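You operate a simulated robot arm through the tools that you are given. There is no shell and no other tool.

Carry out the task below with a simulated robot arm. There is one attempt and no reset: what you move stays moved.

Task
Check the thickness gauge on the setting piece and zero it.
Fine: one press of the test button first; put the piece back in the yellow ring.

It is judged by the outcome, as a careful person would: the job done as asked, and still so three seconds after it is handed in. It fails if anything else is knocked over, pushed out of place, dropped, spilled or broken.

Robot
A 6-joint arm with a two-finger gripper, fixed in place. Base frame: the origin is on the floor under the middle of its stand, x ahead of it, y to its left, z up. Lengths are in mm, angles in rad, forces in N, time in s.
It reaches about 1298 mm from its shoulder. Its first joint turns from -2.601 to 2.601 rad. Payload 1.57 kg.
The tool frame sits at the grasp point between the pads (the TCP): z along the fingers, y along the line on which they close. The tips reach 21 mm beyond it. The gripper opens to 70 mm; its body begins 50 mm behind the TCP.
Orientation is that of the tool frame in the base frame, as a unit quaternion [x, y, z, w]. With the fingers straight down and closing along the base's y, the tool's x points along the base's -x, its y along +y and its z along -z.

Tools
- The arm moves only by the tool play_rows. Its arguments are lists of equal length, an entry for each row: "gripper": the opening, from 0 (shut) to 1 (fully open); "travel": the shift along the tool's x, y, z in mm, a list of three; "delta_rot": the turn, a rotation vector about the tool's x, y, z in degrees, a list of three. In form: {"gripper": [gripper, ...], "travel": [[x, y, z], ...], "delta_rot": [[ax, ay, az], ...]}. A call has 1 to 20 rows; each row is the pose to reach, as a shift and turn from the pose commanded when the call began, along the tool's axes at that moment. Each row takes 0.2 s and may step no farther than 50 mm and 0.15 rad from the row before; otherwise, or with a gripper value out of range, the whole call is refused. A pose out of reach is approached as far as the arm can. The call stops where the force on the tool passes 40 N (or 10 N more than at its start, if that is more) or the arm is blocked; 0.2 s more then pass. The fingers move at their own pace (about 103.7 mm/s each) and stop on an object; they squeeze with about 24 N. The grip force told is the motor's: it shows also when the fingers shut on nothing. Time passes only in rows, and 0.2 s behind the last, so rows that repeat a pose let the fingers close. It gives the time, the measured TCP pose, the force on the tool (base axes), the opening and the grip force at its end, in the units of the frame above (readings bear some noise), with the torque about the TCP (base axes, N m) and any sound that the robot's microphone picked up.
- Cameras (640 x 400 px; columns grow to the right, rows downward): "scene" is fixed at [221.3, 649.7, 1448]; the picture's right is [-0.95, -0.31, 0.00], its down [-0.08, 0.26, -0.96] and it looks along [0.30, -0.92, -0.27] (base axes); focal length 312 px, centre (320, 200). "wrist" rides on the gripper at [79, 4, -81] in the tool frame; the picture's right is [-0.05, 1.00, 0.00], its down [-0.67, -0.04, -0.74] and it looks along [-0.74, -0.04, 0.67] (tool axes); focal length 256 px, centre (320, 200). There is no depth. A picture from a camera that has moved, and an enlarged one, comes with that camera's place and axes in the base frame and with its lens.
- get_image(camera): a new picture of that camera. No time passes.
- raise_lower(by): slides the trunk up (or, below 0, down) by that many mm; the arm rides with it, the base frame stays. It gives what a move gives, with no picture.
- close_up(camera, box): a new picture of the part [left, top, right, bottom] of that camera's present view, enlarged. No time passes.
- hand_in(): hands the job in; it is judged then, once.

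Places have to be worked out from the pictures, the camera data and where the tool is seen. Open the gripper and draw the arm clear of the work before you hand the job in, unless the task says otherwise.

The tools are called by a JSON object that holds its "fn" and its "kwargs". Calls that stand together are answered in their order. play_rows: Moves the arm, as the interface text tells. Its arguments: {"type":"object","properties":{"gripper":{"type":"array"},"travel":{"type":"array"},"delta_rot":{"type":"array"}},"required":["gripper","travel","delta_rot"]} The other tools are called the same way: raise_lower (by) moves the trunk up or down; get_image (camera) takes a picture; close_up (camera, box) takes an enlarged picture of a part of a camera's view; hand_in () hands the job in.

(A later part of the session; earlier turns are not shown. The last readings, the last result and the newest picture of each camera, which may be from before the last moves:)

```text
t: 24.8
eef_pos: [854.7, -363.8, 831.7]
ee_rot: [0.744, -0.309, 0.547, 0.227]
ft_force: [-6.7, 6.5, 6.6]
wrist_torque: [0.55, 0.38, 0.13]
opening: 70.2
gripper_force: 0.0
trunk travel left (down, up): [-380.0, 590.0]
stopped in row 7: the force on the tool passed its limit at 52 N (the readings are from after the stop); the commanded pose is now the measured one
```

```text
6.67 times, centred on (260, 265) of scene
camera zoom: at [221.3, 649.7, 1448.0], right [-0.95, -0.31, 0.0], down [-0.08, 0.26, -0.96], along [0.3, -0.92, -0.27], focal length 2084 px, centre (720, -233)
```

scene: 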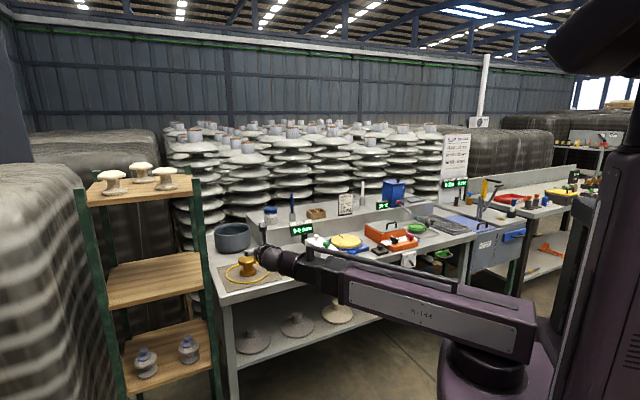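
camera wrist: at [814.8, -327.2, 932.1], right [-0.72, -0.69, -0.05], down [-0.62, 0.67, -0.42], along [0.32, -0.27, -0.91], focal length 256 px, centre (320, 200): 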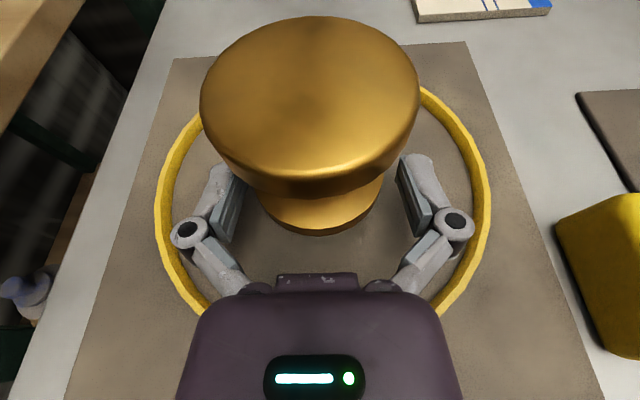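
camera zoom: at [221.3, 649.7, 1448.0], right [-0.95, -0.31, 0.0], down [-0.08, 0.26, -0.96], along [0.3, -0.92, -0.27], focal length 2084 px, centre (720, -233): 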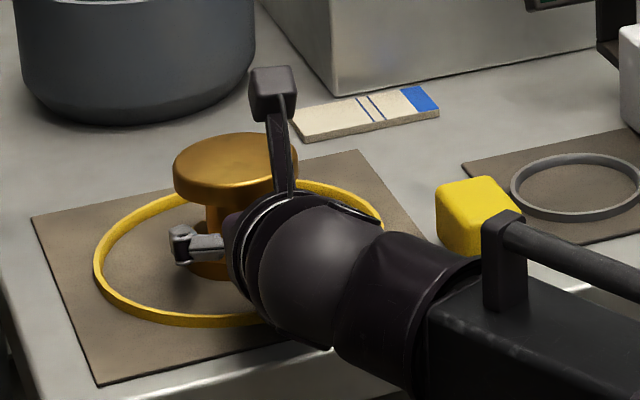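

Blocked at the same spot: the gripper body's front underside (about 58 mm behind the TCP, ≥41 mm below the axis) meets the ring. I'll withdraw and turn the gripper sideways to the scene camera to measure its body profile before choosing a better approach.

{"fn": "play_rows", "kwargs": {"gripper": [1, 1, 1, 1, 1], "travel": [[-4.4, 0, -14.3], [-13.2, 0, -43], [-22, 0, -71.7], [-33, 0, -107.6], [-45, 0, -148]], "delta_rot": [[0, 0, 0], [0, 0, 0], [0, 0, 0], [0, 0, 0], [0, 0, 0]]}}

{"fn": "raise_lower", "kwargs": {"by": 80}}

{"fn": "play_rows", "kwargs": {"gripper": [1, 1, 1, 1, 1, 1], "travel": [[0, 0, 0], [0, 0, 0], [0, 0, 0], [0, 0, 0], [0, 0, 0], [0, 0, 0]], "delta_rot": [[7.6, 0, -2.3], [15.3, 0, -4.7], [22.9, 0, -7], [30.6, 0, -9.4], [38.2, 0, -11.7], [45.9, 0, -14]]}}

{"fn": "close_up", "kwargs": {"camera": "scene", "box": [220, 200, 340, 290]}}

```text
t: 26.0
eef_pos: [749.1, -253.3, 829.3]
ee_rot: [0.744, -0.309, 0.548, 0.228]
ft_force: [-0.2, -0.8, 0.2]
wrist_torque: [0.0, 0.02, -0.03]
opening: 70.2
gripper_force: 0.1
trunk travel left (down, up): [-380.0, 590.0]
```

```text
t: 27.2
eef_pos: [750.4, -253.3, 908.8]
ee_rot: [0.743, -0.308, 0.548, 0.228]
ft_force: [0.3, 0.2, 0.2]
wrist_torque: [-0.02, 0.0, 0.05]
opening: 70.0
gripper_force: 0.2
trunk travel left (down, up): [-460.0, 510.0]
```

```text
t: 28.6
eef_pos: [750.7, -253.7, 909.4]
ee_rot: [0.79, -0.15, 0.584, 0.111]
ft_force: [1.1, -0.7, 0.0]
wrist_torque: [0.03, 0.0, -0.01]
opening: 70.0
gripper_force: 0.1
out of reach, approached as far as the arm can: row 4, 5, 6
trunk travel left (down, up): [-460.0, 510.0]
```

```text
4.44 times, centred on (280, 245) of scene
camera zoom: at [221.3, 649.7, 1448.0], right [-0.95, -0.31, 0.0], down [-0.08, 0.26, -0.96], along [0.3, -0.92, -0.27], focal length 1389 px, centre (498, 0)
```

zoom: 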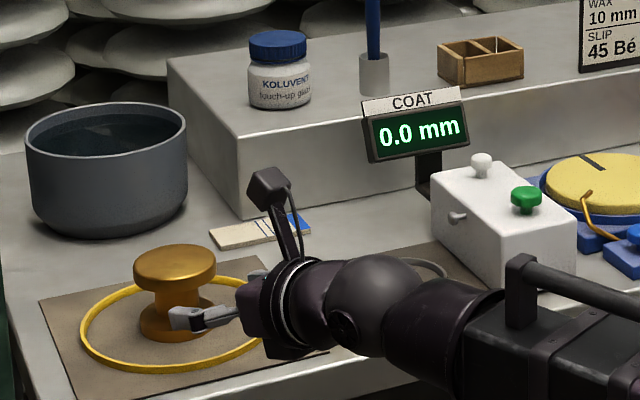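

There's a protrusion on the gripper's underside. Zooming in on it.

{"fn": "close_up", "kwargs": {"camera": "scene", "box": [245, 235, 305, 285]}}

{"fn": "get_image", "kwargs": {"camera": "wrist"}}

```text
8.00 times, centred on (275, 260) of scene
camera zoom: at [221.3, 649.7, 1448.0], right [-0.95, -0.31, 0.0], down [-0.08, 0.26, -0.96], along [0.3, -0.92, -0.27], focal length 2500 px, centre (680, -280)
```

zoom: 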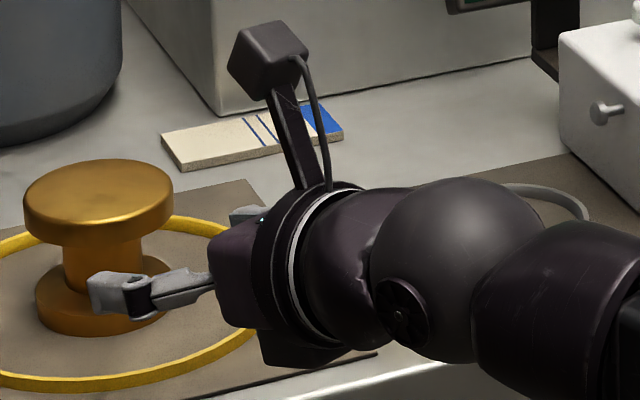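

```text
taken
camera wrist: at [699.7, -236.2, 1011.4], right [-0.38, -0.92, -0.05], down [-0.83, 0.37, -0.42], along [0.4, -0.12, -0.91], focal length 256 px, centre (320, 200)
```

wrist: 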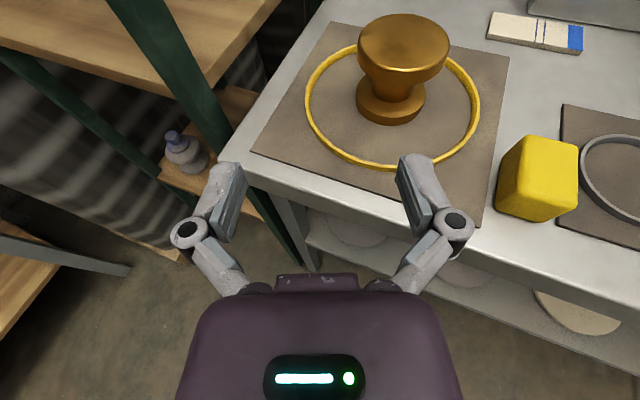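

The gripper has a box under its palm (from ~58 mm behind the TCP, ~44 mm deep). A 20° tilt with the neck gripped nearer the fingertips should clear the ring, coming in ~7 mm high and then settling down once the box is past the ring. I'll turn back to face the bench first.

{"fn": "play_rows", "kwargs": {"gripper": [1, 1, 1], "travel": [[0, 0, 0], [0, 0, 0], [0, 0, 0]], "delta_rot": [[-7.5, 0, 2.3], [-15, 0, 4.6], [-22.5, 0, 6.9]]}}

{"fn": "play_rows", "kwargs": {"gripper": [1, 1], "travel": [[0, 0, 0], [0, 0, 0]], "delta_rot": [[0, -1.5, 0], [0, -3, 0]]}}

{"fn": "get_image", "kwargs": {"camera": "wrist"}}

```text
t: 29.4
eef_pos: [750.1, -253.1, 909.9]
ee_rot: [0.742, -0.309, 0.548, 0.229]
ft_force: [-0.7, -0.5, 0.5]
wrist_torque: [-0.01, -0.01, 0.02]
opening: 69.8
gripper_force: 0.1
trunk travel left (down, up): [-460.0, 510.0]
```

```text
t: 30.0
eef_pos: [749.5, -254.0, 901.1]
ee_rot: [0.756, -0.314, 0.53, 0.221]
ft_force: [-0.6, -0.3, 0.2]
wrist_torque: [-0.03, -0.01, -0.02]
opening: 69.9
gripper_force: 0.2
out of reach, approached as far as the arm can: row 1, 2
trunk travel left (down, up): [-460.0, 510.0]
```

```text
taken
camera wrist: at [712.9, -221.5, 1005.0], right [-0.72, -0.69, -0.05], down [-0.63, 0.68, -0.37], along [0.29, -0.24, -0.93], focal length 256 px, centre (320, 200)
```

wrist: 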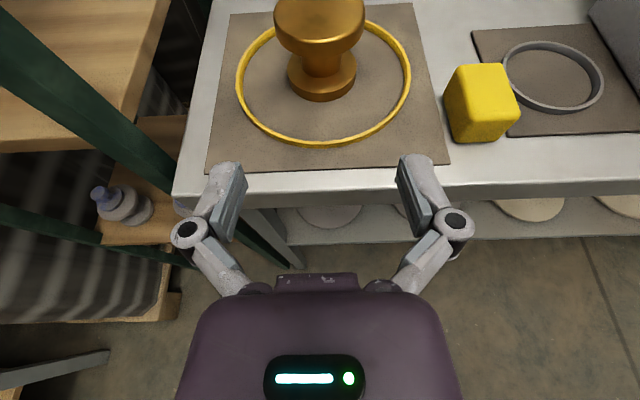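

Attitude is right (20° down, facing the bench). Lower to ~7 mm above the final grip height and advance to just before the spool.

{"fn": "raise_lower", "kwargs": {"by": -64}}

{"fn": "play_rows", "kwargs": {"gripper": [1, 1, 1, 1, 1, 1], "travel": [[6.8, 1, 18.8], [13.7, 1, 37.6], [20.5, 1, 56.4], [27.4, 1, 75.2], [34.2, 1, 94], [40, 1, 109.9]], "delta_rot": [[0, 0, 0], [0, 0, 0], [0, 0, 0], [0, 0, 0], [0, 0, 0], [0, 0, 0]]}}

{"fn": "get_image", "kwargs": {"camera": "wrist"}}

{"fn": "close_up", "kwargs": {"camera": "scene", "box": [220, 235, 300, 295]}}

```text
t: 31.0
eef_pos: [749.4, -253.9, 835.5]
ee_rot: [0.756, -0.314, 0.53, 0.22]
ft_force: [0.4, -0.2, 0.7]
wrist_torque: [-0.06, 0.01, 0.05]
opening: 69.9
gripper_force: 0.0
trunk travel left (down, up): [-396.0, 574.0]
```

```text
t: 32.4
eef_pos: [833.6, -340.0, 837.2]
ee_rot: [0.756, -0.314, 0.53, 0.22]
ft_force: [0.3, 0.6, 0.3]
wrist_torque: [-0.01, 0.03, 0.04]
opening: 69.8
gripper_force: 0.1
trunk travel left (down, up): [-396.0, 574.0]
```

```text
taken
camera wrist: at [796.3, -306.8, 940.9], right [-0.72, -0.69, -0.05], down [-0.63, 0.68, -0.37], along [0.29, -0.24, -0.93], focal length 256 px, centre (320, 200)
```

wrist: 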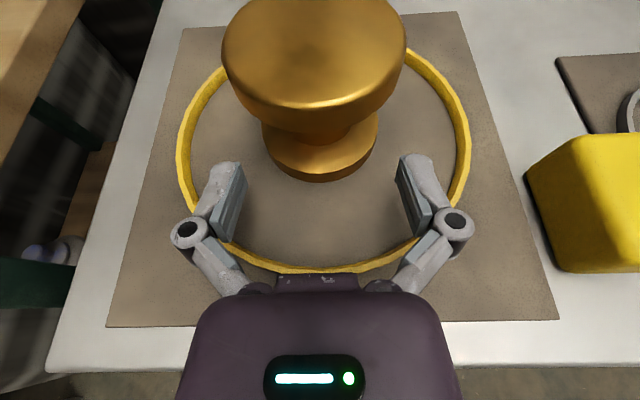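

```text
6.67 times, centred on (260, 265) of scene
camera zoom: at [221.3, 649.7, 1448.0], right [-0.95, -0.31, 0.0], down [-0.08, 0.26, -0.96], along [0.3, -0.92, -0.27], focal length 2084 px, centre (720, -233)
```

zoom: 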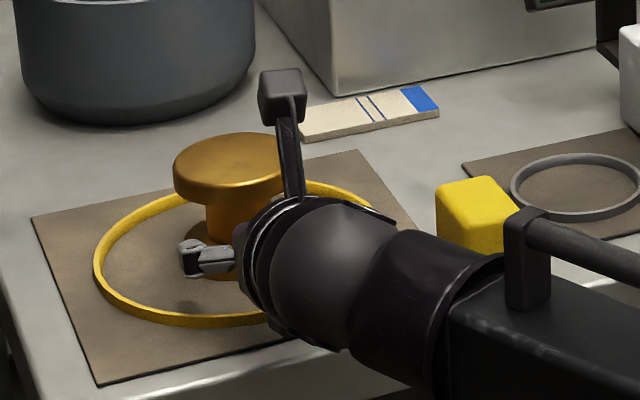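

Everything is clear and centred. Advancing the last 44 mm in small steps at this raised height.

{"fn": "play_rows", "kwargs": {"gripper": [1, 1, 1, 1, 1, 1], "travel": [[2.7, 0, 7.5], [5.5, 0, 15], [8.2, 0, 22.6], [10.9, 0, 30.1], [13, 0, 35.7], [15, 0, 41.4]], "delta_rot": [[0, 0, 0], [0, 0, 0], [0, 0, 0], [0, 0, 0], [0, 0, 0], [0, 0, 0]]}}

{"fn": "get_image", "kwargs": {"camera": "wrist"}}

{"fn": "close_up", "kwargs": {"camera": "scene", "box": [220, 235, 300, 295]}}

```text
t: 33.8
eef_pos: [862.5, -368.1, 836.3]
ee_rot: [0.756, -0.314, 0.53, 0.22]
ft_force: [0.3, 0.2, -0.8]
wrist_torque: [-0.02, 0.0, 0.01]
opening: 69.9
gripper_force: 0.1
trunk travel left (down, up): [-396.0, 574.0]
```

```text
taken
camera wrist: at [825.9, -336.2, 941.0], right [-0.72, -0.69, -0.05], down [-0.63, 0.68, -0.37], along [0.29, -0.24, -0.93], focal length 256 px, centre (320, 200)
```

wrist: 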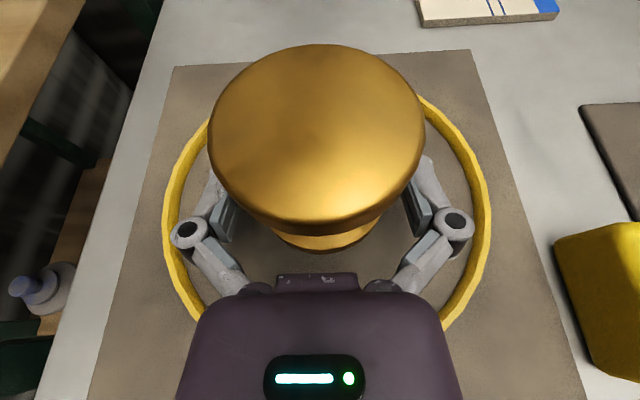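

```text
6.67 times, centred on (260, 265) of scene
camera zoom: at [221.3, 649.7, 1448.0], right [-0.95, -0.31, 0.0], down [-0.08, 0.26, -0.96], along [0.3, -0.92, -0.27], focal length 2084 px, centre (720, -233)
```

zoom: 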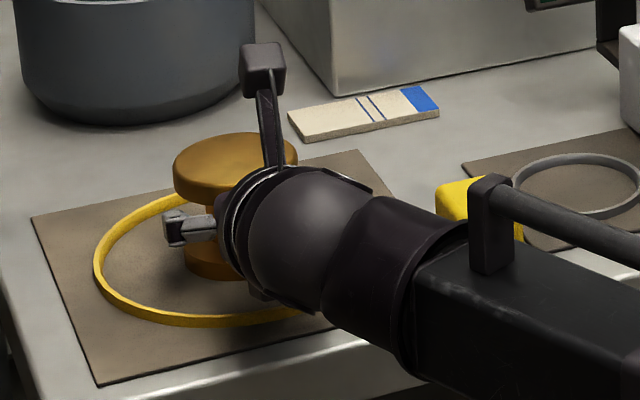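

No contact this time, and the fingers are on both sides of the neck. Now settling 7 mm down into the gap, in two steps with force checks.

{"fn": "raise_lower", "kwargs": {"by": -4}}

{"fn": "raise_lower", "kwargs": {"by": -2.5}}

{"fn": "close_up", "kwargs": {"camera": "scene", "box": [230, 245, 280, 285]}}

```text
t: 34.3
eef_pos: [862.8, -368.8, 833.7]
ee_rot: [0.756, -0.313, 0.531, 0.22]
ft_force: [0.0, -0.3, -0.2]
wrist_torque: [-0.02, 0.0, -0.02]
opening: 70.1
gripper_force: 0.1
trunk travel left (down, up): [-392.0, 578.0]
```

```text
t: 34.8
eef_pos: [861.5, -368.0, 830.2]
ee_rot: [0.757, -0.313, 0.53, 0.22]
ft_force: [-0.4, 0.1, 0.4]
wrist_torque: [0.0, 0.01, -0.03]
opening: 69.9
gripper_force: 0.0
trunk travel left (down, up): [-389.0, 581.0]
```

```text
10.00 times, centred on (255, 265) of scene
camera zoom: at [221.3, 649.7, 1448.0], right [-0.95, -0.31, 0.0], down [-0.08, 0.26, -0.96], along [0.3, -0.92, -0.27], focal length 3125 px, centre (970, -450)
```

zoom: 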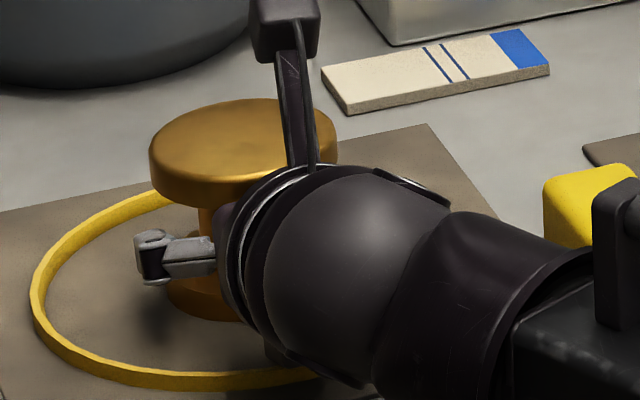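

No contact forces. Now closing the fingers gradually on the neck.

{"fn": "play_rows", "kwargs": {"gripper": [0.85, 0.75, 0.68, 0.63], "travel": [[0, 0, 0], [0, 0, 0], [0, 0, 0], [0, 0, 0]], "delta_rot": [[0, 0, 0], [0, 0, 0], [0, 0, 0], [0, 0, 0]]}}

{"fn": "get_image", "kwargs": {"camera": "wrist"}}

```text
t: 35.8
eef_pos: [862.9, -367.7, 830.7]
ee_rot: [0.757, -0.314, 0.53, 0.22]
ft_force: [-0.4, -0.4, 4.0]
wrist_torque: [0.05, -0.14, 0.06]
opening: 44.7
gripper_force: 0.1
trunk travel left (down, up): [-389.0, 581.0]
```

```text
taken
camera wrist: at [825.5, -335.9, 935.1], right [-0.72, -0.69, -0.05], down [-0.63, 0.68, -0.37], along [0.29, -0.24, -0.93], focal length 256 px, centre (320, 200)
```

wrist: 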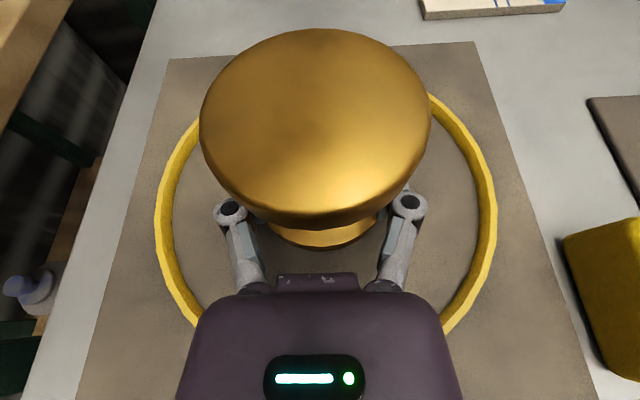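

A 4 N upward force shows one fingertip just touching the lower flange. I'll raise 1.5 mm to free it before gripping.

{"fn": "raise_lower", "kwargs": {"by": 1.5}}

{"fn": "play_rows", "kwargs": {"gripper": [0.63], "travel": [[0, 0, 0]], "delta_rot": [[0, 0, 0]]}}

```text
t: 36.4
eef_pos: [862.9, -367.5, 831.5]
ee_rot: [0.757, -0.314, 0.529, 0.22]
ft_force: [-0.4, -0.4, -0.5]
wrist_torque: [-0.01, -0.02, -0.01]
opening: 44.3
gripper_force: 0.0
trunk travel left (down, up): [-391.0, 579.0]
```

```text
t: 36.8
eef_pos: [863.9, -367.6, 832.3]
ee_rot: [0.756, -0.314, 0.53, 0.221]
ft_force: [-0.1, 0.2, 0.1]
wrist_torque: [-0.01, -0.01, 0.0]
opening: 44.1
gripper_force: 0.1
trunk travel left (down, up): [-391.0, 579.0]
```

Force is zero now at 44 mm opening. Closing to grip.

{"fn": "play_rows", "kwargs": {"gripper": [0.6, 0.57, 0.5, 0.4, 0.2, 0.2], "travel": [[0, 0, 0], [0, 0, 0], [0, 0, 0], [0, 0, 0], [0, 0, 0], [0, 0, 0]], "delta_rot": [[0, 0, 0], [0, 0, 0], [0, 0, 0], [0, 0, 0], [0, 0, 0], [0, 0, 0]]}}

{"fn": "get_image", "kwargs": {"camera": "wrist"}}

```text
t: 38.1
eef_pos: [864.0, -368.7, 832.2]
ee_rot: [0.757, -0.314, 0.53, 0.22]
ft_force: [-0.4, 1.9, 0.7]
wrist_torque: [0.02, -0.01, 0.02]
opening: 39.1
gripper_force: 24.2
trunk travel left (down, up): [-391.0, 579.0]
```

```text
taken
camera wrist: at [825.8, -335.9, 936.1], right [-0.72, -0.69, -0.05], down [-0.63, 0.68, -0.37], along [0.29, -0.24, -0.93], focal length 256 px, centre (320, 200)
```

wrist: 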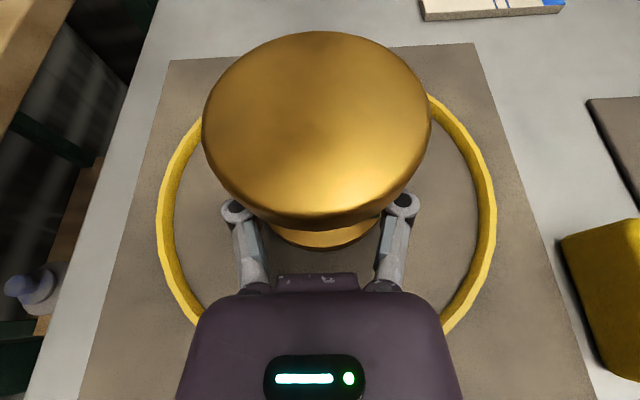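

Gripped the neck at 39 mm with 24 N. Lifting a little first to check the hold and weight.

{"fn": "raise_lower", "kwargs": {"by": 8}}

{"fn": "raise_lower", "kwargs": {"by": 62}}

{"fn": "get_image", "kwargs": {"camera": "wrist"}}

{"fn": "close_up", "kwargs": {"camera": "scene", "box": [220, 225, 300, 285]}}

```text
t: 38.7
eef_pos: [862.9, -368.1, 839.5]
ee_rot: [0.757, -0.314, 0.529, 0.22]
ft_force: [0.2, -0.3, -2.8]
wrist_torque: [0.02, 0.01, 0.01]
opening: 39.1
gripper_force: 24.1
trunk travel left (down, up): [-399.0, 571.0]
```

```text
t: 39.7
eef_pos: [864.0, -368.1, 902.3]
ee_rot: [0.757, -0.314, 0.529, 0.219]
ft_force: [-0.2, -0.4, -4.3]
wrist_torque: [0.03, 0.05, -0.03]
opening: 38.9
gripper_force: 23.8
trunk travel left (down, up): [-461.0, 509.0]
```

```text
taken
camera wrist: at [826.2, -336.1, 1005.6], right [-0.72, -0.69, -0.05], down [-0.63, 0.68, -0.37], along [0.29, -0.24, -0.93], focal length 256 px, centre (320, 200)
```

wrist: 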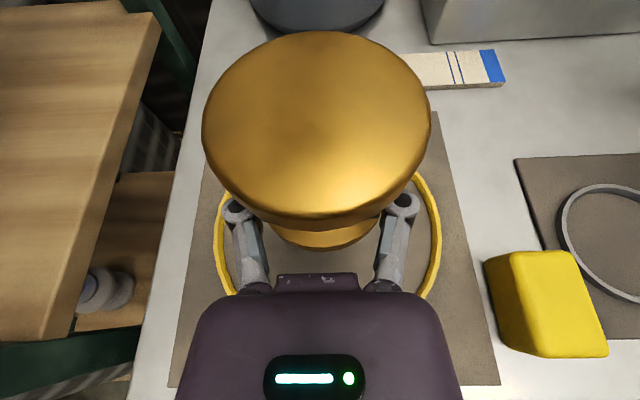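

```text
6.67 times, centred on (260, 255) of scene
camera zoom: at [221.3, 649.7, 1448.0], right [-0.95, -0.31, 0.0], down [-0.08, 0.26, -0.96], along [0.3, -0.92, -0.27], focal length 2084 px, centre (720, -167)
```

zoom: 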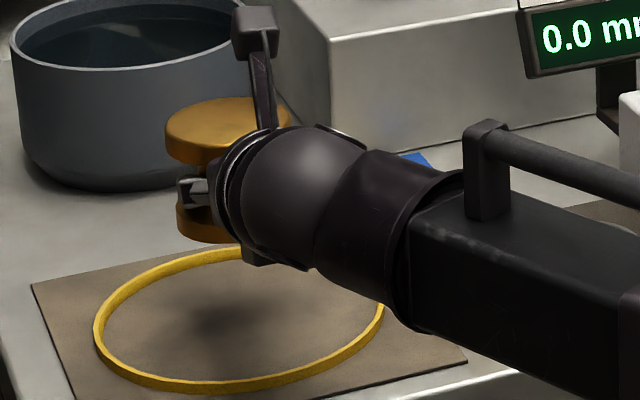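

Held firmly (≈4 N, so ~0.4 kg). I'll move along the bench toward the gauge partway at this height, then measure the grey ring from there.

{"fn": "play_rows", "kwargs": {"gripper": [0.2, 0.2, 0.2, 0.2, 0.2, 0.2, 0.2], "travel": [[0, 15, 0], [0, 33, 0], [0, 52, 0], [0, 71, 0], [0, 90, 0], [0, 108, 0], [0, 120, 0]], "delta_rot": [[0, 0, 0], [0, 0, 0], [0, 0, 0], [0, 0, 0], [0, 0, 0], [0, 0, 0], [0, 0, 0]]}}

{"fn": "get_image", "kwargs": {"camera": "wrist"}}

{"fn": "close_up", "kwargs": {"camera": "wrist", "box": [400, 60, 640, 260]}}

{"fn": "close_up", "kwargs": {"camera": "scene", "box": [260, 215, 350, 285]}}

```text
t: 41.3
eef_pos: [776.7, -453.2, 900.9]
ee_rot: [0.757, -0.313, 0.529, 0.22]
ft_force: [-0.3, -0.6, -3.7]
wrist_torque: [0.05, 0.02, 0.04]
opening: 39.0
gripper_force: 24.1
trunk travel left (down, up): [-461.0, 509.0]
```

```text
taken
camera wrist: at [740.3, -420.5, 1005.9], right [-0.72, -0.69, -0.05], down [-0.63, 0.68, -0.37], along [0.29, -0.24, -0.93], focal length 256 px, centre (320, 200)
```

wrist: 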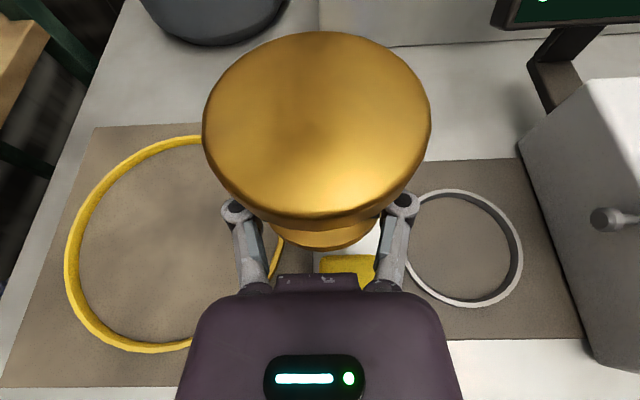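

```text
2.00 times, centred on (520, 160) of wrist
camera zoom: at [740.3, -420.5, 1005.9], right [-0.72, -0.69, -0.05], down [-0.63, 0.68, -0.37], along [0.29, -0.24, -0.93], focal length 512 px, centre (-80, 280)
```

zoom: 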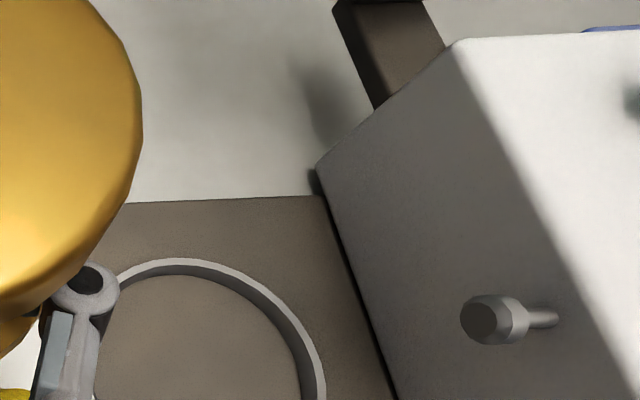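

```text
5.71 times, centred on (305, 250) of scene
camera zoom: at [221.3, 649.7, 1448.0], right [-0.95, -0.31, 0.0], down [-0.08, 0.26, -0.96], along [0.3, -0.92, -0.27], focal length 1786 px, centre (406, -86)
```

zoom: 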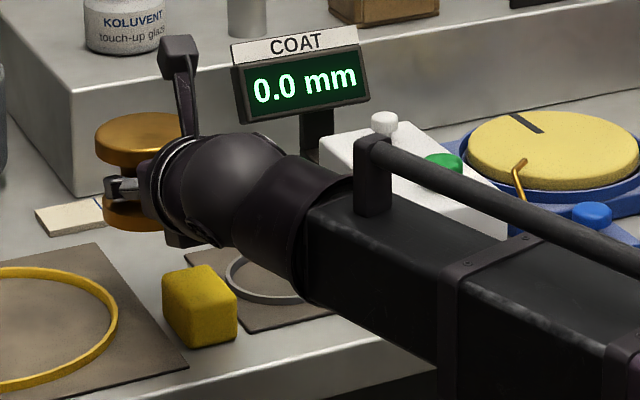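

I'll zoom on the ring from here for a good centre estimate.

{"fn": "close_up", "kwargs": {"camera": "wrist", "box": [380, 170, 560, 330]}}

```text
2.50 times, centred on (470, 250) of wrist
camera zoom: at [740.3, -420.5, 1005.9], right [-0.72, -0.69, -0.05], down [-0.63, 0.68, -0.37], along [0.29, -0.24, -0.93], focal length 640 px, centre (-55, 75)
```

zoom: 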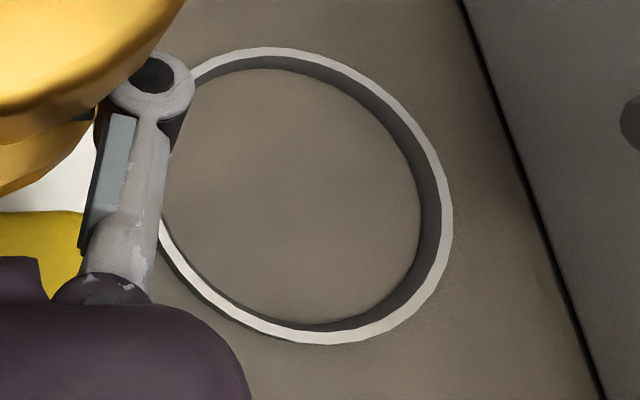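

The grey ring's centre comes out at (u≈129, v≈862), radius 45, and the spool's axis is now at (u≈230, v≈885). I'll shift 100.6 mm along the bench and 22 mm toward the front to bring it over the ring.

{"fn": "play_rows", "kwargs": {"gripper": [0.2, 0.2, 0.2, 0.2, 0.2, 0.2, 0.2], "travel": [[-1, 13, -2.7], [-2.2, 29, -6], [-3.4, 45, -9.4], [-4.6, 61, -12.7], [-5.8, 77, -16], [-6.8, 91, -18.8], [-7.5, 100.6, -20.5]], "delta_rot": [[0, 0, 0], [0, 0, 0], [0, 0, 0], [0, 0, 0], [0, 0, 0], [0, 0, 0], [0, 0, 0]]}}

{"fn": "get_image", "kwargs": {"camera": "wrist"}}

{"fn": "close_up", "kwargs": {"camera": "scene", "box": [260, 210, 350, 280]}}

```text
t: 42.9
eef_pos: [691.7, -509.9, 901.3]
ee_rot: [0.757, -0.313, 0.529, 0.22]
ft_force: [-0.2, -0.3, -3.9]
wrist_torque: [-0.01, 0.03, -0.01]
opening: 39.0
gripper_force: 23.8
trunk travel left (down, up): [-461.0, 509.0]
```

```text
taken
camera wrist: at [654.0, -477.4, 1005.8], right [-0.72, -0.69, -0.05], down [-0.63, 0.68, -0.37], along [0.29, -0.24, -0.93], focal length 256 px, centre (320, 200)
```

wrist: 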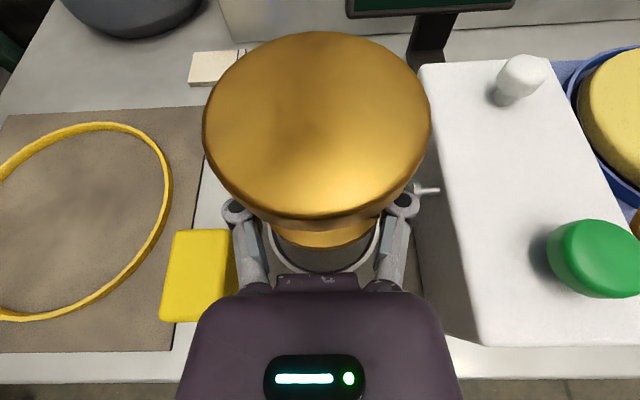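

```text
5.71 times, centred on (305, 245) of scene
camera zoom: at [221.3, 649.7, 1448.0], right [-0.95, -0.31, 0.0], down [-0.08, 0.26, -0.96], along [0.3, -0.92, -0.27], focal length 1786 px, centre (406, -57)
```

zoom: 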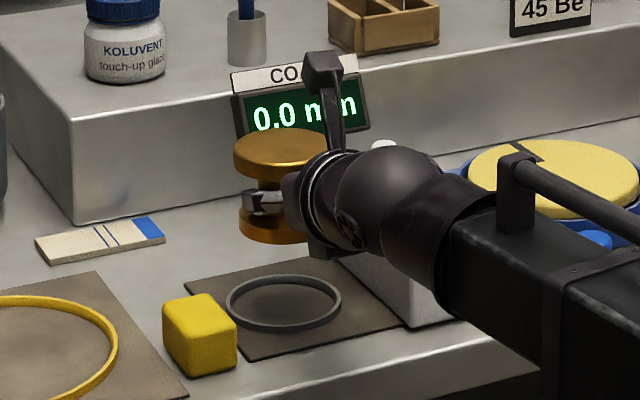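

Slight residual of ~2 mm. Checking the visible parts of the ring under the spool, and the display/box surroundings.

{"fn": "close_up", "kwargs": {"camera": "wrist", "box": [230, 180, 430, 300]}}

{"fn": "close_up", "kwargs": {"camera": "scene", "box": [280, 220, 330, 270]}}

```text
3.20 times, centred on (330, 240) of wrist
camera zoom: at [654.0, -477.4, 1005.8], right [-0.72, -0.69, -0.05], down [-0.63, 0.68, -0.37], along [0.29, -0.24, -0.93], focal length 819 px, centre (288, 72)
```

zoom: 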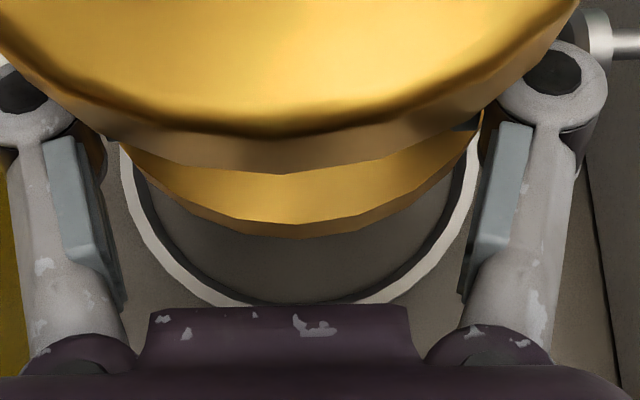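

```text
8.00 times, centred on (305, 245) of scene
camera zoom: at [221.3, 649.7, 1448.0], right [-0.95, -0.31, 0.0], down [-0.08, 0.26, -0.96], along [0.3, -0.92, -0.27], focal length 2500 px, centre (440, -160)
```

zoom: 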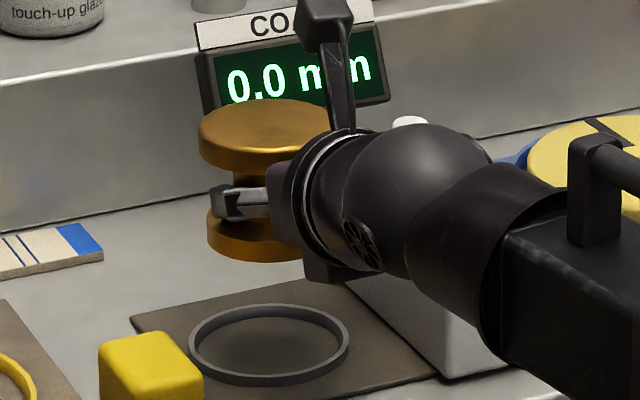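

I need a sharper look at ring edges to settle a few millimetres of disagreement.

{"fn": "close_up", "kwargs": {"camera": "wrist", "box": [255, 215, 395, 285]}}

{"fn": "close_up", "kwargs": {"camera": "wrist", "box": [190, 20, 450, 280]}}

```text
4.57 times, centred on (325, 250) of wrist
camera zoom: at [654.0, -477.4, 1005.8], right [-0.72, -0.69, -0.05], down [-0.63, 0.68, -0.37], along [0.29, -0.24, -0.93], focal length 1170 px, centre (297, -29)
```

zoom: 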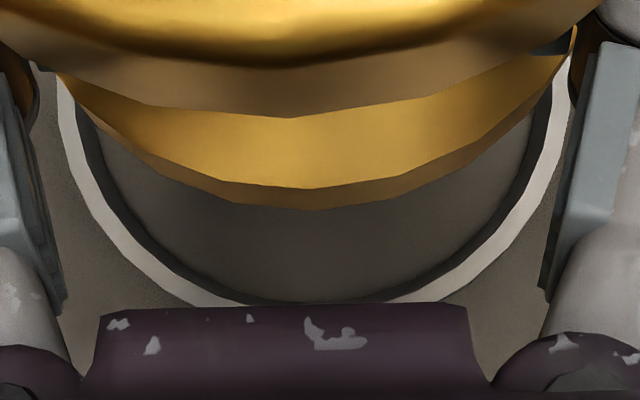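

```text
1.54 times, centred on (320, 150) of wrist
camera zoom: at [654.0, -477.4, 1005.8], right [-0.72, -0.69, -0.05], down [-0.63, 0.68, -0.37], along [0.29, -0.24, -0.93], focal length 394 px, centre (320, 277)
```

zoom: 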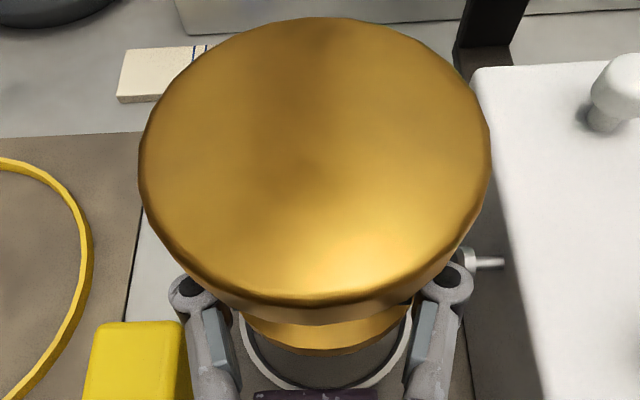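

The two estimates agree: the ring centre is within ~2 mm of the spool's axis, with ±5 mm tolerance. I'll nudge 1 mm along the bench and lower most of the way.

{"fn": "play_rows", "kwargs": {"gripper": [0.2, 0.2], "travel": [[0, -1.3, 0], [0, -1.3, 0]], "delta_rot": [[0, 0, 0], [0, 0, 0]]}}

{"fn": "raise_lower", "kwargs": {"by": -50}}

{"fn": "get_image", "kwargs": {"camera": "wrist"}}

{"fn": "close_up", "kwargs": {"camera": "scene", "box": [270, 220, 340, 280]}}

```text
t: 43.5
eef_pos: [691.5, -509.0, 901.5]
ee_rot: [0.757, -0.314, 0.529, 0.22]
ft_force: [0.3, -0.1, -4.2]
wrist_torque: [0.03, 0.05, -0.01]
opening: 39.2
gripper_force: 23.1
trunk travel left (down, up): [-461.0, 509.0]
```

```text
t: 44.5
eef_pos: [692.2, -508.2, 851.8]
ee_rot: [0.757, -0.314, 0.529, 0.22]
ft_force: [0.2, 0.5, -2.8]
wrist_torque: [0.03, 0.02, -0.01]
opening: 39.0
gripper_force: 24.3
trunk travel left (down, up): [-411.0, 559.0]
```

```text
taken
camera wrist: at [655.0, -476.4, 955.7], right [-0.72, -0.69, -0.05], down [-0.63, 0.68, -0.37], along [0.29, -0.24, -0.93], focal length 256 px, centre (320, 200)
```

wrist: 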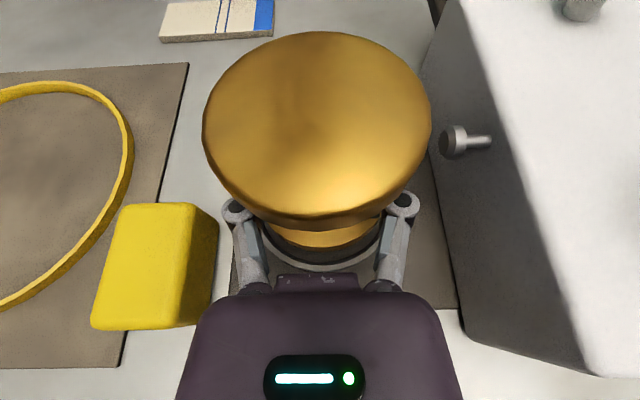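

```text
6.67 times, centred on (305, 250) of scene
camera zoom: at [221.3, 649.7, 1448.0], right [-0.95, -0.31, 0.0], down [-0.08, 0.26, -0.96], along [0.3, -0.92, -0.27], focal length 2084 px, centre (420, -133)
```

zoom: 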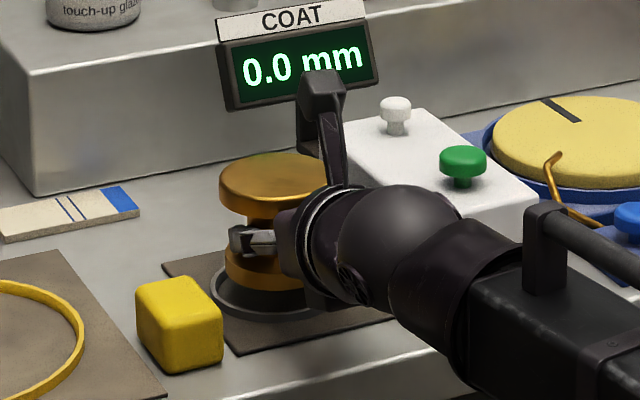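

The spool hovers ~20 mm over the ring. One close look at the base against the ring, then continue down.

{"fn": "close_up", "kwargs": {"camera": "wrist", "box": [245, 205, 405, 295]}}

{"fn": "close_up", "kwargs": {"camera": "scene", "box": [285, 240, 325, 272]}}

```text
4.00 times, centred on (325, 250) of wrist
camera zoom: at [655.0, -476.4, 955.7], right [-0.72, -0.69, -0.05], down [-0.63, 0.68, -0.37], along [0.29, -0.24, -0.93], focal length 1024 px, centre (300, 0)
```

zoom: 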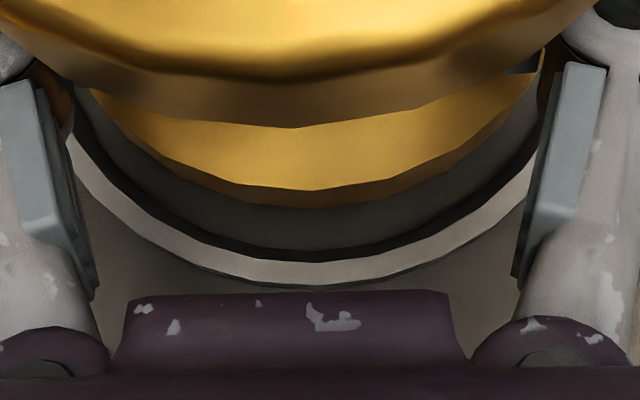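

```text
12.50 times, centred on (305, 256) of scene
camera zoom: at [221.3, 649.7, 1448.0], right [-0.95, -0.31, 0.0], down [-0.08, 0.26, -0.96], along [0.3, -0.92, -0.27], focal length 3907 px, centre (508, -500)
```

zoom: 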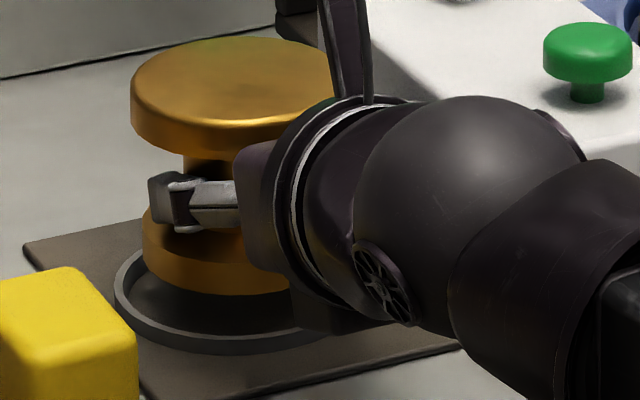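

Base and ring are concentric within ~1 mm. Lowering the rest in small steps, watching the force.

{"fn": "raise_lower", "kwargs": {"by": -15}}

{"fn": "raise_lower", "kwargs": {"by": -3}}

{"fn": "raise_lower", "kwargs": {"by": -1.5}}

```text
t: 45.1
eef_pos: [693.0, -508.6, 835.9]
ee_rot: [0.757, -0.314, 0.529, 0.22]
ft_force: [0.3, 0.1, -2.6]
wrist_torque: [0.01, 0.03, 0.02]
opening: 39.2
gripper_force: 24.0
trunk travel left (down, up): [-396.0, 574.0]
```

```text
t: 45.6
eef_pos: [692.1, -508.6, 833.3]
ee_rot: [0.757, -0.314, 0.529, 0.22]
ft_force: [-0.7, 1.2, -3.2]
wrist_torque: [0.02, 0.0, -0.01]
opening: 39.1
gripper_force: 23.7
trunk travel left (down, up): [-393.0, 577.0]
```

```text
t: 46.1
eef_pos: [691.7, -508.8, 832.2]
ee_rot: [0.757, -0.312, 0.531, 0.219]
ft_force: [2.9, -3.0, 7.9]
wrist_torque: [0.16, 0.07, -0.02]
opening: 39.1
gripper_force: 23.8
trunk travel left (down, up): [-391.0, 579.0]
```

Contact at the same trunk height as on its own mat, so it's seated inside the ring. I'll ease up half a millimetre and release gradually.

{"fn": "raise_lower", "kwargs": {"by": 0.6}}

{"fn": "play_rows", "kwargs": {"gripper": [0.6, 0.64, 0.7, 0.75], "travel": [[0, 0, 0], [0, 0, 0], [0, 0, 0], [0, 0, 0]], "delta_rot": [[0, 0, 0], [0, 0, 0], [0, 0, 0], [0, 0, 0]]}}

{"fn": "get_image", "kwargs": {"camera": "wrist"}}

{"fn": "close_up", "kwargs": {"camera": "scene", "box": [270, 220, 340, 280]}}

```text
t: 46.6
eef_pos: [692.5, -508.1, 833.8]
ee_rot: [0.757, -0.314, 0.529, 0.22]
ft_force: [1.7, -1.1, 4.5]
wrist_torque: [-0.22, -0.3, 0.0]
opening: 39.0
gripper_force: 24.5
trunk travel left (down, up): [-392.0, 578.0]
```

```text
t: 47.6
eef_pos: [690.4, -508.5, 832.5]
ee_rot: [0.757, -0.314, 0.53, 0.22]
ft_force: [-0.5, 0.7, 0.1]
wrist_torque: [-0.02, -0.01, 0.04]
opening: 52.4
gripper_force: 0.0
trunk travel left (down, up): [-392.0, 578.0]
```

```text
taken
camera wrist: at [654.9, -476.3, 937.1], right [-0.72, -0.69, -0.05], down [-0.63, 0.68, -0.37], along [0.29, -0.24, -0.93], focal length 256 px, centre (320, 200)
```

wrist: 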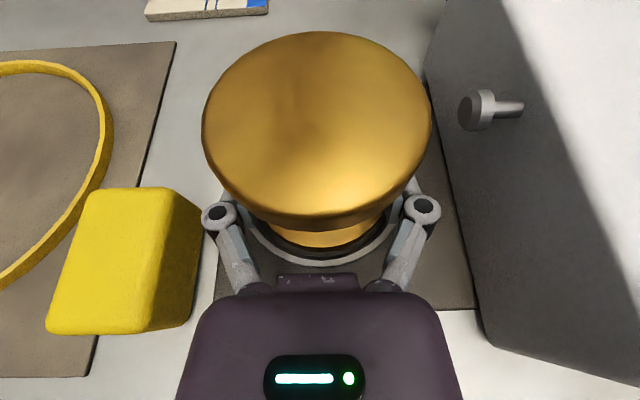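

```text
6.67 times, centred on (305, 250) of scene
camera zoom: at [221.3, 649.7, 1448.0], right [-0.95, -0.31, 0.0], down [-0.08, 0.26, -0.96], along [0.3, -0.92, -0.27], focal length 2084 px, centre (420, -133)
```

zoom: 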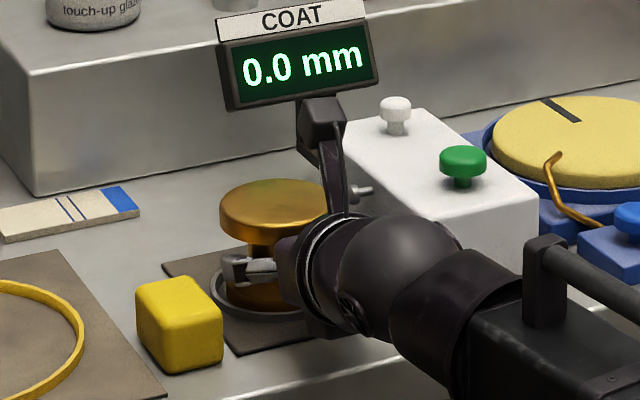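

The piece sits in the grey ring, released cleanly. I withdraw straight back from it.

{"fn": "play_rows", "kwargs": {"gripper": [0.75, 0.75, 0.75, 0.75, 0.75, 0.75, 0.75], "travel": [[-2.7, 0, -7.5], [-6.8, 0, -18.8], [-13.7, 0, -37.6], [-22, 0, -60], [-31, 0, -85], [-41, 0, -113], [-51.3, 0, -141]], "delta_rot": [[0, 0, 0], [0, 0, 0], [0, 0, 0], [0, 0, 0], [0, 0, 0], [0, 0, 0], [0, 0, 0]]}}

{"fn": "get_image", "kwargs": {"camera": "wrist"}}

{"fn": "close_up", "kwargs": {"camera": "scene", "box": [260, 215, 350, 285]}}

```text
t: 49.2
eef_pos: [585.3, -400.4, 832.4]
ee_rot: [0.758, -0.313, 0.529, 0.219]
ft_force: [0.0, 0.1, 0.0]
wrist_torque: [0.02, 0.02, -0.01]
opening: 52.5
gripper_force: 0.1
trunk travel left (down, up): [-392.0, 578.0]
```

```text
taken
camera wrist: at [548.0, -369.1, 936.9], right [-0.72, -0.69, -0.05], down [-0.63, 0.68, -0.37], along [0.29, -0.23, -0.93], focal length 256 px, centre (320, 200)
```

wrist: 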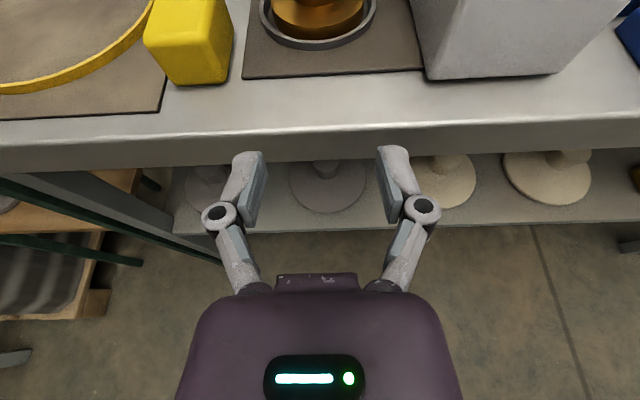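

```text
5.71 times, centred on (305, 250) of scene
camera zoom: at [221.3, 649.7, 1448.0], right [-0.95, -0.31, 0.0], down [-0.08, 0.26, -0.96], along [0.3, -0.92, -0.27], focal length 1786 px, centre (406, -86)
```

zoom: 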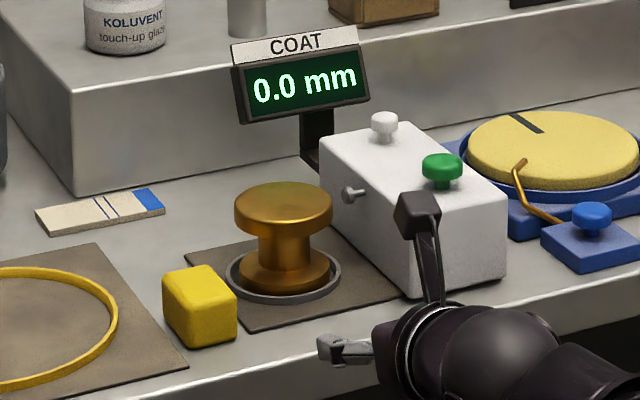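

The spool stands in the grey ring next to the probe. Next is the test button: I'll raise, close the fingers, and tilt the tool steeper (60°) so the fingertips can press from above without the body getting near anything.

{"fn": "raise_lower", "kwargs": {"by": 215}}

{"fn": "play_rows", "kwargs": {"gripper": [0.4, 0.1, 0, 0, 0, 0], "travel": [[0, 0, 0], [0, 0, 0], [0, 0, 0], [0, 0, 0], [0, 0, 0], [0, 0, 0]], "delta_rot": [[0, -7, 0], [0, -14, 0], [0, -21, 0], [0, -28, 0], [0, -34, 0], [0, -40, 0]]}}

{"fn": "get_image", "kwargs": {"camera": "wrist"}}

{"fn": "get_image", "kwargs": {"camera": "scene"}}

```text
t: 51.5
eef_pos: [584.5, -401.7, 1048.3]
ee_rot: [0.758, -0.314, 0.528, 0.22]
ft_force: [0.4, -0.6, -0.7]
wrist_torque: [0.01, -0.01, -0.03]
opening: 52.3
gripper_force: 0.0
trunk travel left (down, up): [-607.0, 363.0]
```

```text
t: 52.9
eef_pos: [585.7, -402.6, 949.3]
ee_rot: [0.893, -0.37, 0.238, 0.099]
ft_force: [0.0, 0.6, -0.3]
wrist_torque: [0.01, 0.05, 0.0]
opening: 0.3
gripper_force: 24.0
out of reach, approached as far as the arm can: row 1, 2, 3, 4, 5, 6
trunk travel left (down, up): [-607.0, 363.0]
```

```text
taken
camera wrist: at [603.8, -425.1, 1061.8], right [-0.74, -0.67, -0.03], down [-0.64, 0.7, 0.32], along [-0.19, 0.25, -0.95], focal length 256 px, centre (320, 200)
```

wrist: 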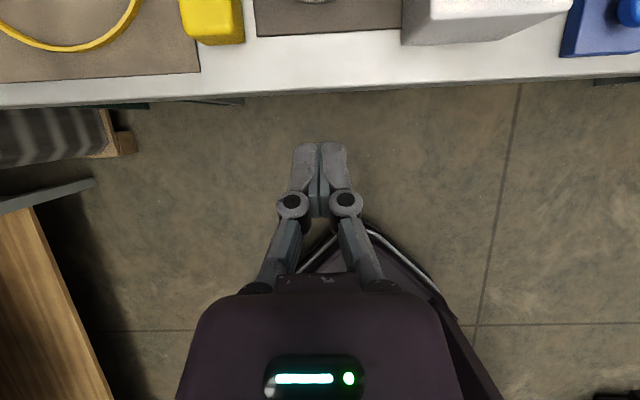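

```text
taken
```

scene: 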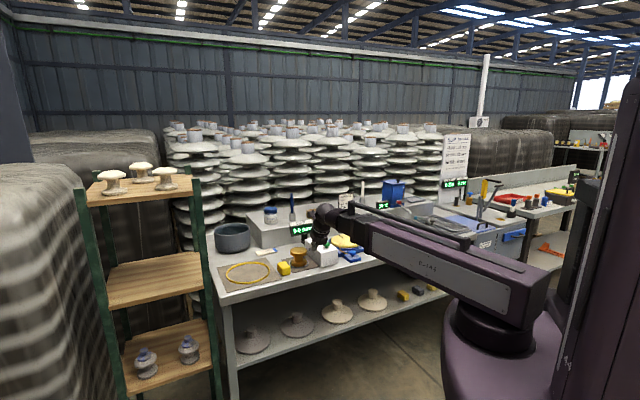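

Closed fingers at 60° down, TCP ≈(u130, v699, z952). I'll move over the green button, staying ~40 mm above it.

{"fn": "play_rows", "kwargs": {"gripper": [0, 0, 0, 0, 0, 0], "travel": [[15.9, 19, 9.1], [31.8, 38, 18.3], [47.7, 57, 27.4], [63.6, 76, 36.5], [79.5, 95, 45.7], [95.4, 113.8, 54.8]], "delta_rot": [[0, 0, 0], [0, 0, 0], [0, 0, 0], [0, 0, 0], [0, 0, 0], [0, 0, 0]]}}

{"fn": "get_image", "kwargs": {"camera": "wrist"}}

{"fn": "close_up", "kwargs": {"camera": "scene", "box": [270, 200, 370, 280]}}

```text
t: 54.3
eef_pos: [615.0, -524.9, 951.5]
ee_rot: [0.881, -0.395, 0.235, 0.112]
ft_force: [-0.4, 0.3, -0.4]
wrist_torque: [0.02, -0.03, -0.02]
opening: 0.0
gripper_force: 24.7
out of reach, approached as far as the arm can: row 2, 3, 4, 5, 6
trunk travel left (down, up): [-607.0, 363.0]
```

```text
taken
camera wrist: at [631.4, -548.4, 1062.4], right [-0.78, -0.63, -0.01], down [-0.6, 0.74, 0.31], along [-0.18, 0.25, -0.95], focal length 256 px, centre (320, 200)
```

wrist: 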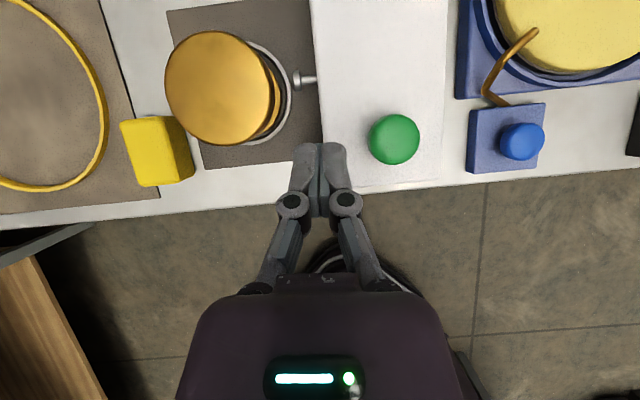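

```text
5.00 times, centred on (320, 240) of scene
camera zoom: at [221.3, 649.7, 1448.0], right [-0.95, -0.31, 0.0], down [-0.08, 0.26, -0.96], along [0.3, -0.92, -0.27], focal length 1563 px, centre (320, 0)
```

zoom: 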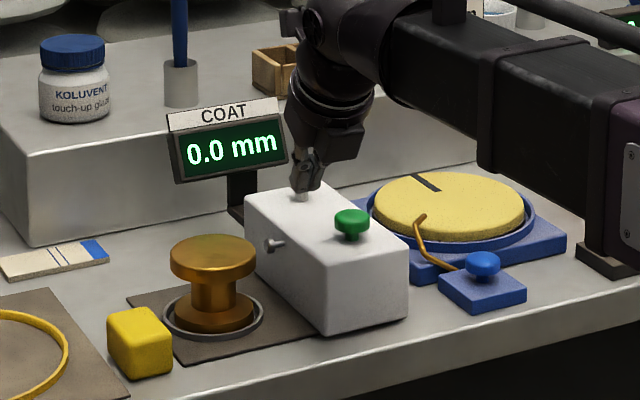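

A joint limit stopped it ~50 mm short sideways. Turning the tool about 15° in yaw the free way should let it get over the green button at about (587,-565).

{"fn": "play_rows", "kwargs": {"gripper": [0, 0, 0, 0], "travel": [[0, 4, 0], [1.5, 16, 1], [3.5, 31, 2.5], [5.8, 46.3, 4]], "delta_rot": [[-3, 0, 5], [-5.5, 0, 9.5], [-7.5, 0, 13], [-7.5, 0, 13]]}}

{"fn": "get_image", "kwargs": {"camera": "wrist"}}

{"fn": "close_up", "kwargs": {"camera": "scene", "box": [270, 200, 370, 280]}}

```text
t: 55.3
eef_pos: [585.2, -562.9, 950.5]
ee_rot: [0.821, -0.508, 0.219, 0.143]
ft_force: [0.4, -0.3, 0.5]
wrist_torque: [0.02, 0.01, -0.03]
opening: 0.0
gripper_force: 24.4
trunk travel left (down, up): [-607.0, 363.0]
```

```text
taken
camera wrist: at [595.6, -586.7, 1063.0], right [-0.92, -0.4, -0.02], down [-0.39, 0.87, 0.31], along [-0.11, 0.29, -0.95], focal length 256 px, centre (320, 200)
```

wrist: 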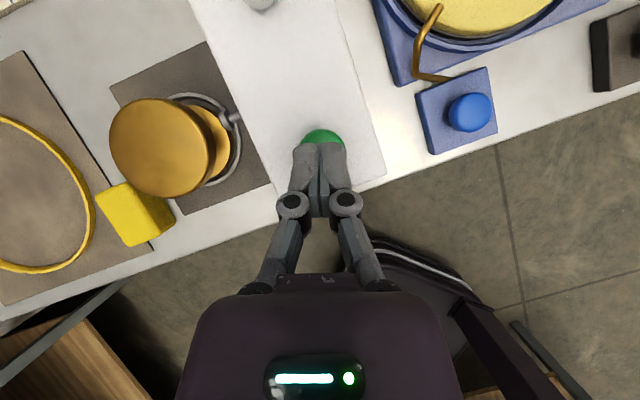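

```text
5.00 times, centred on (320, 240) of scene
camera zoom: at [221.3, 649.7, 1448.0], right [-0.95, -0.31, 0.0], down [-0.08, 0.26, -0.96], along [0.3, -0.92, -0.27], focal length 1563 px, centre (320, 0)
```

zoom: 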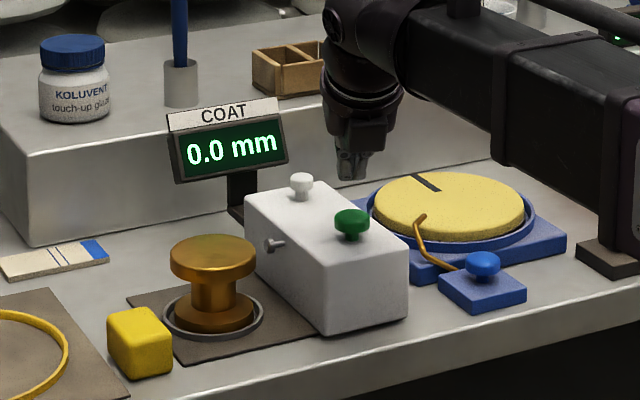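

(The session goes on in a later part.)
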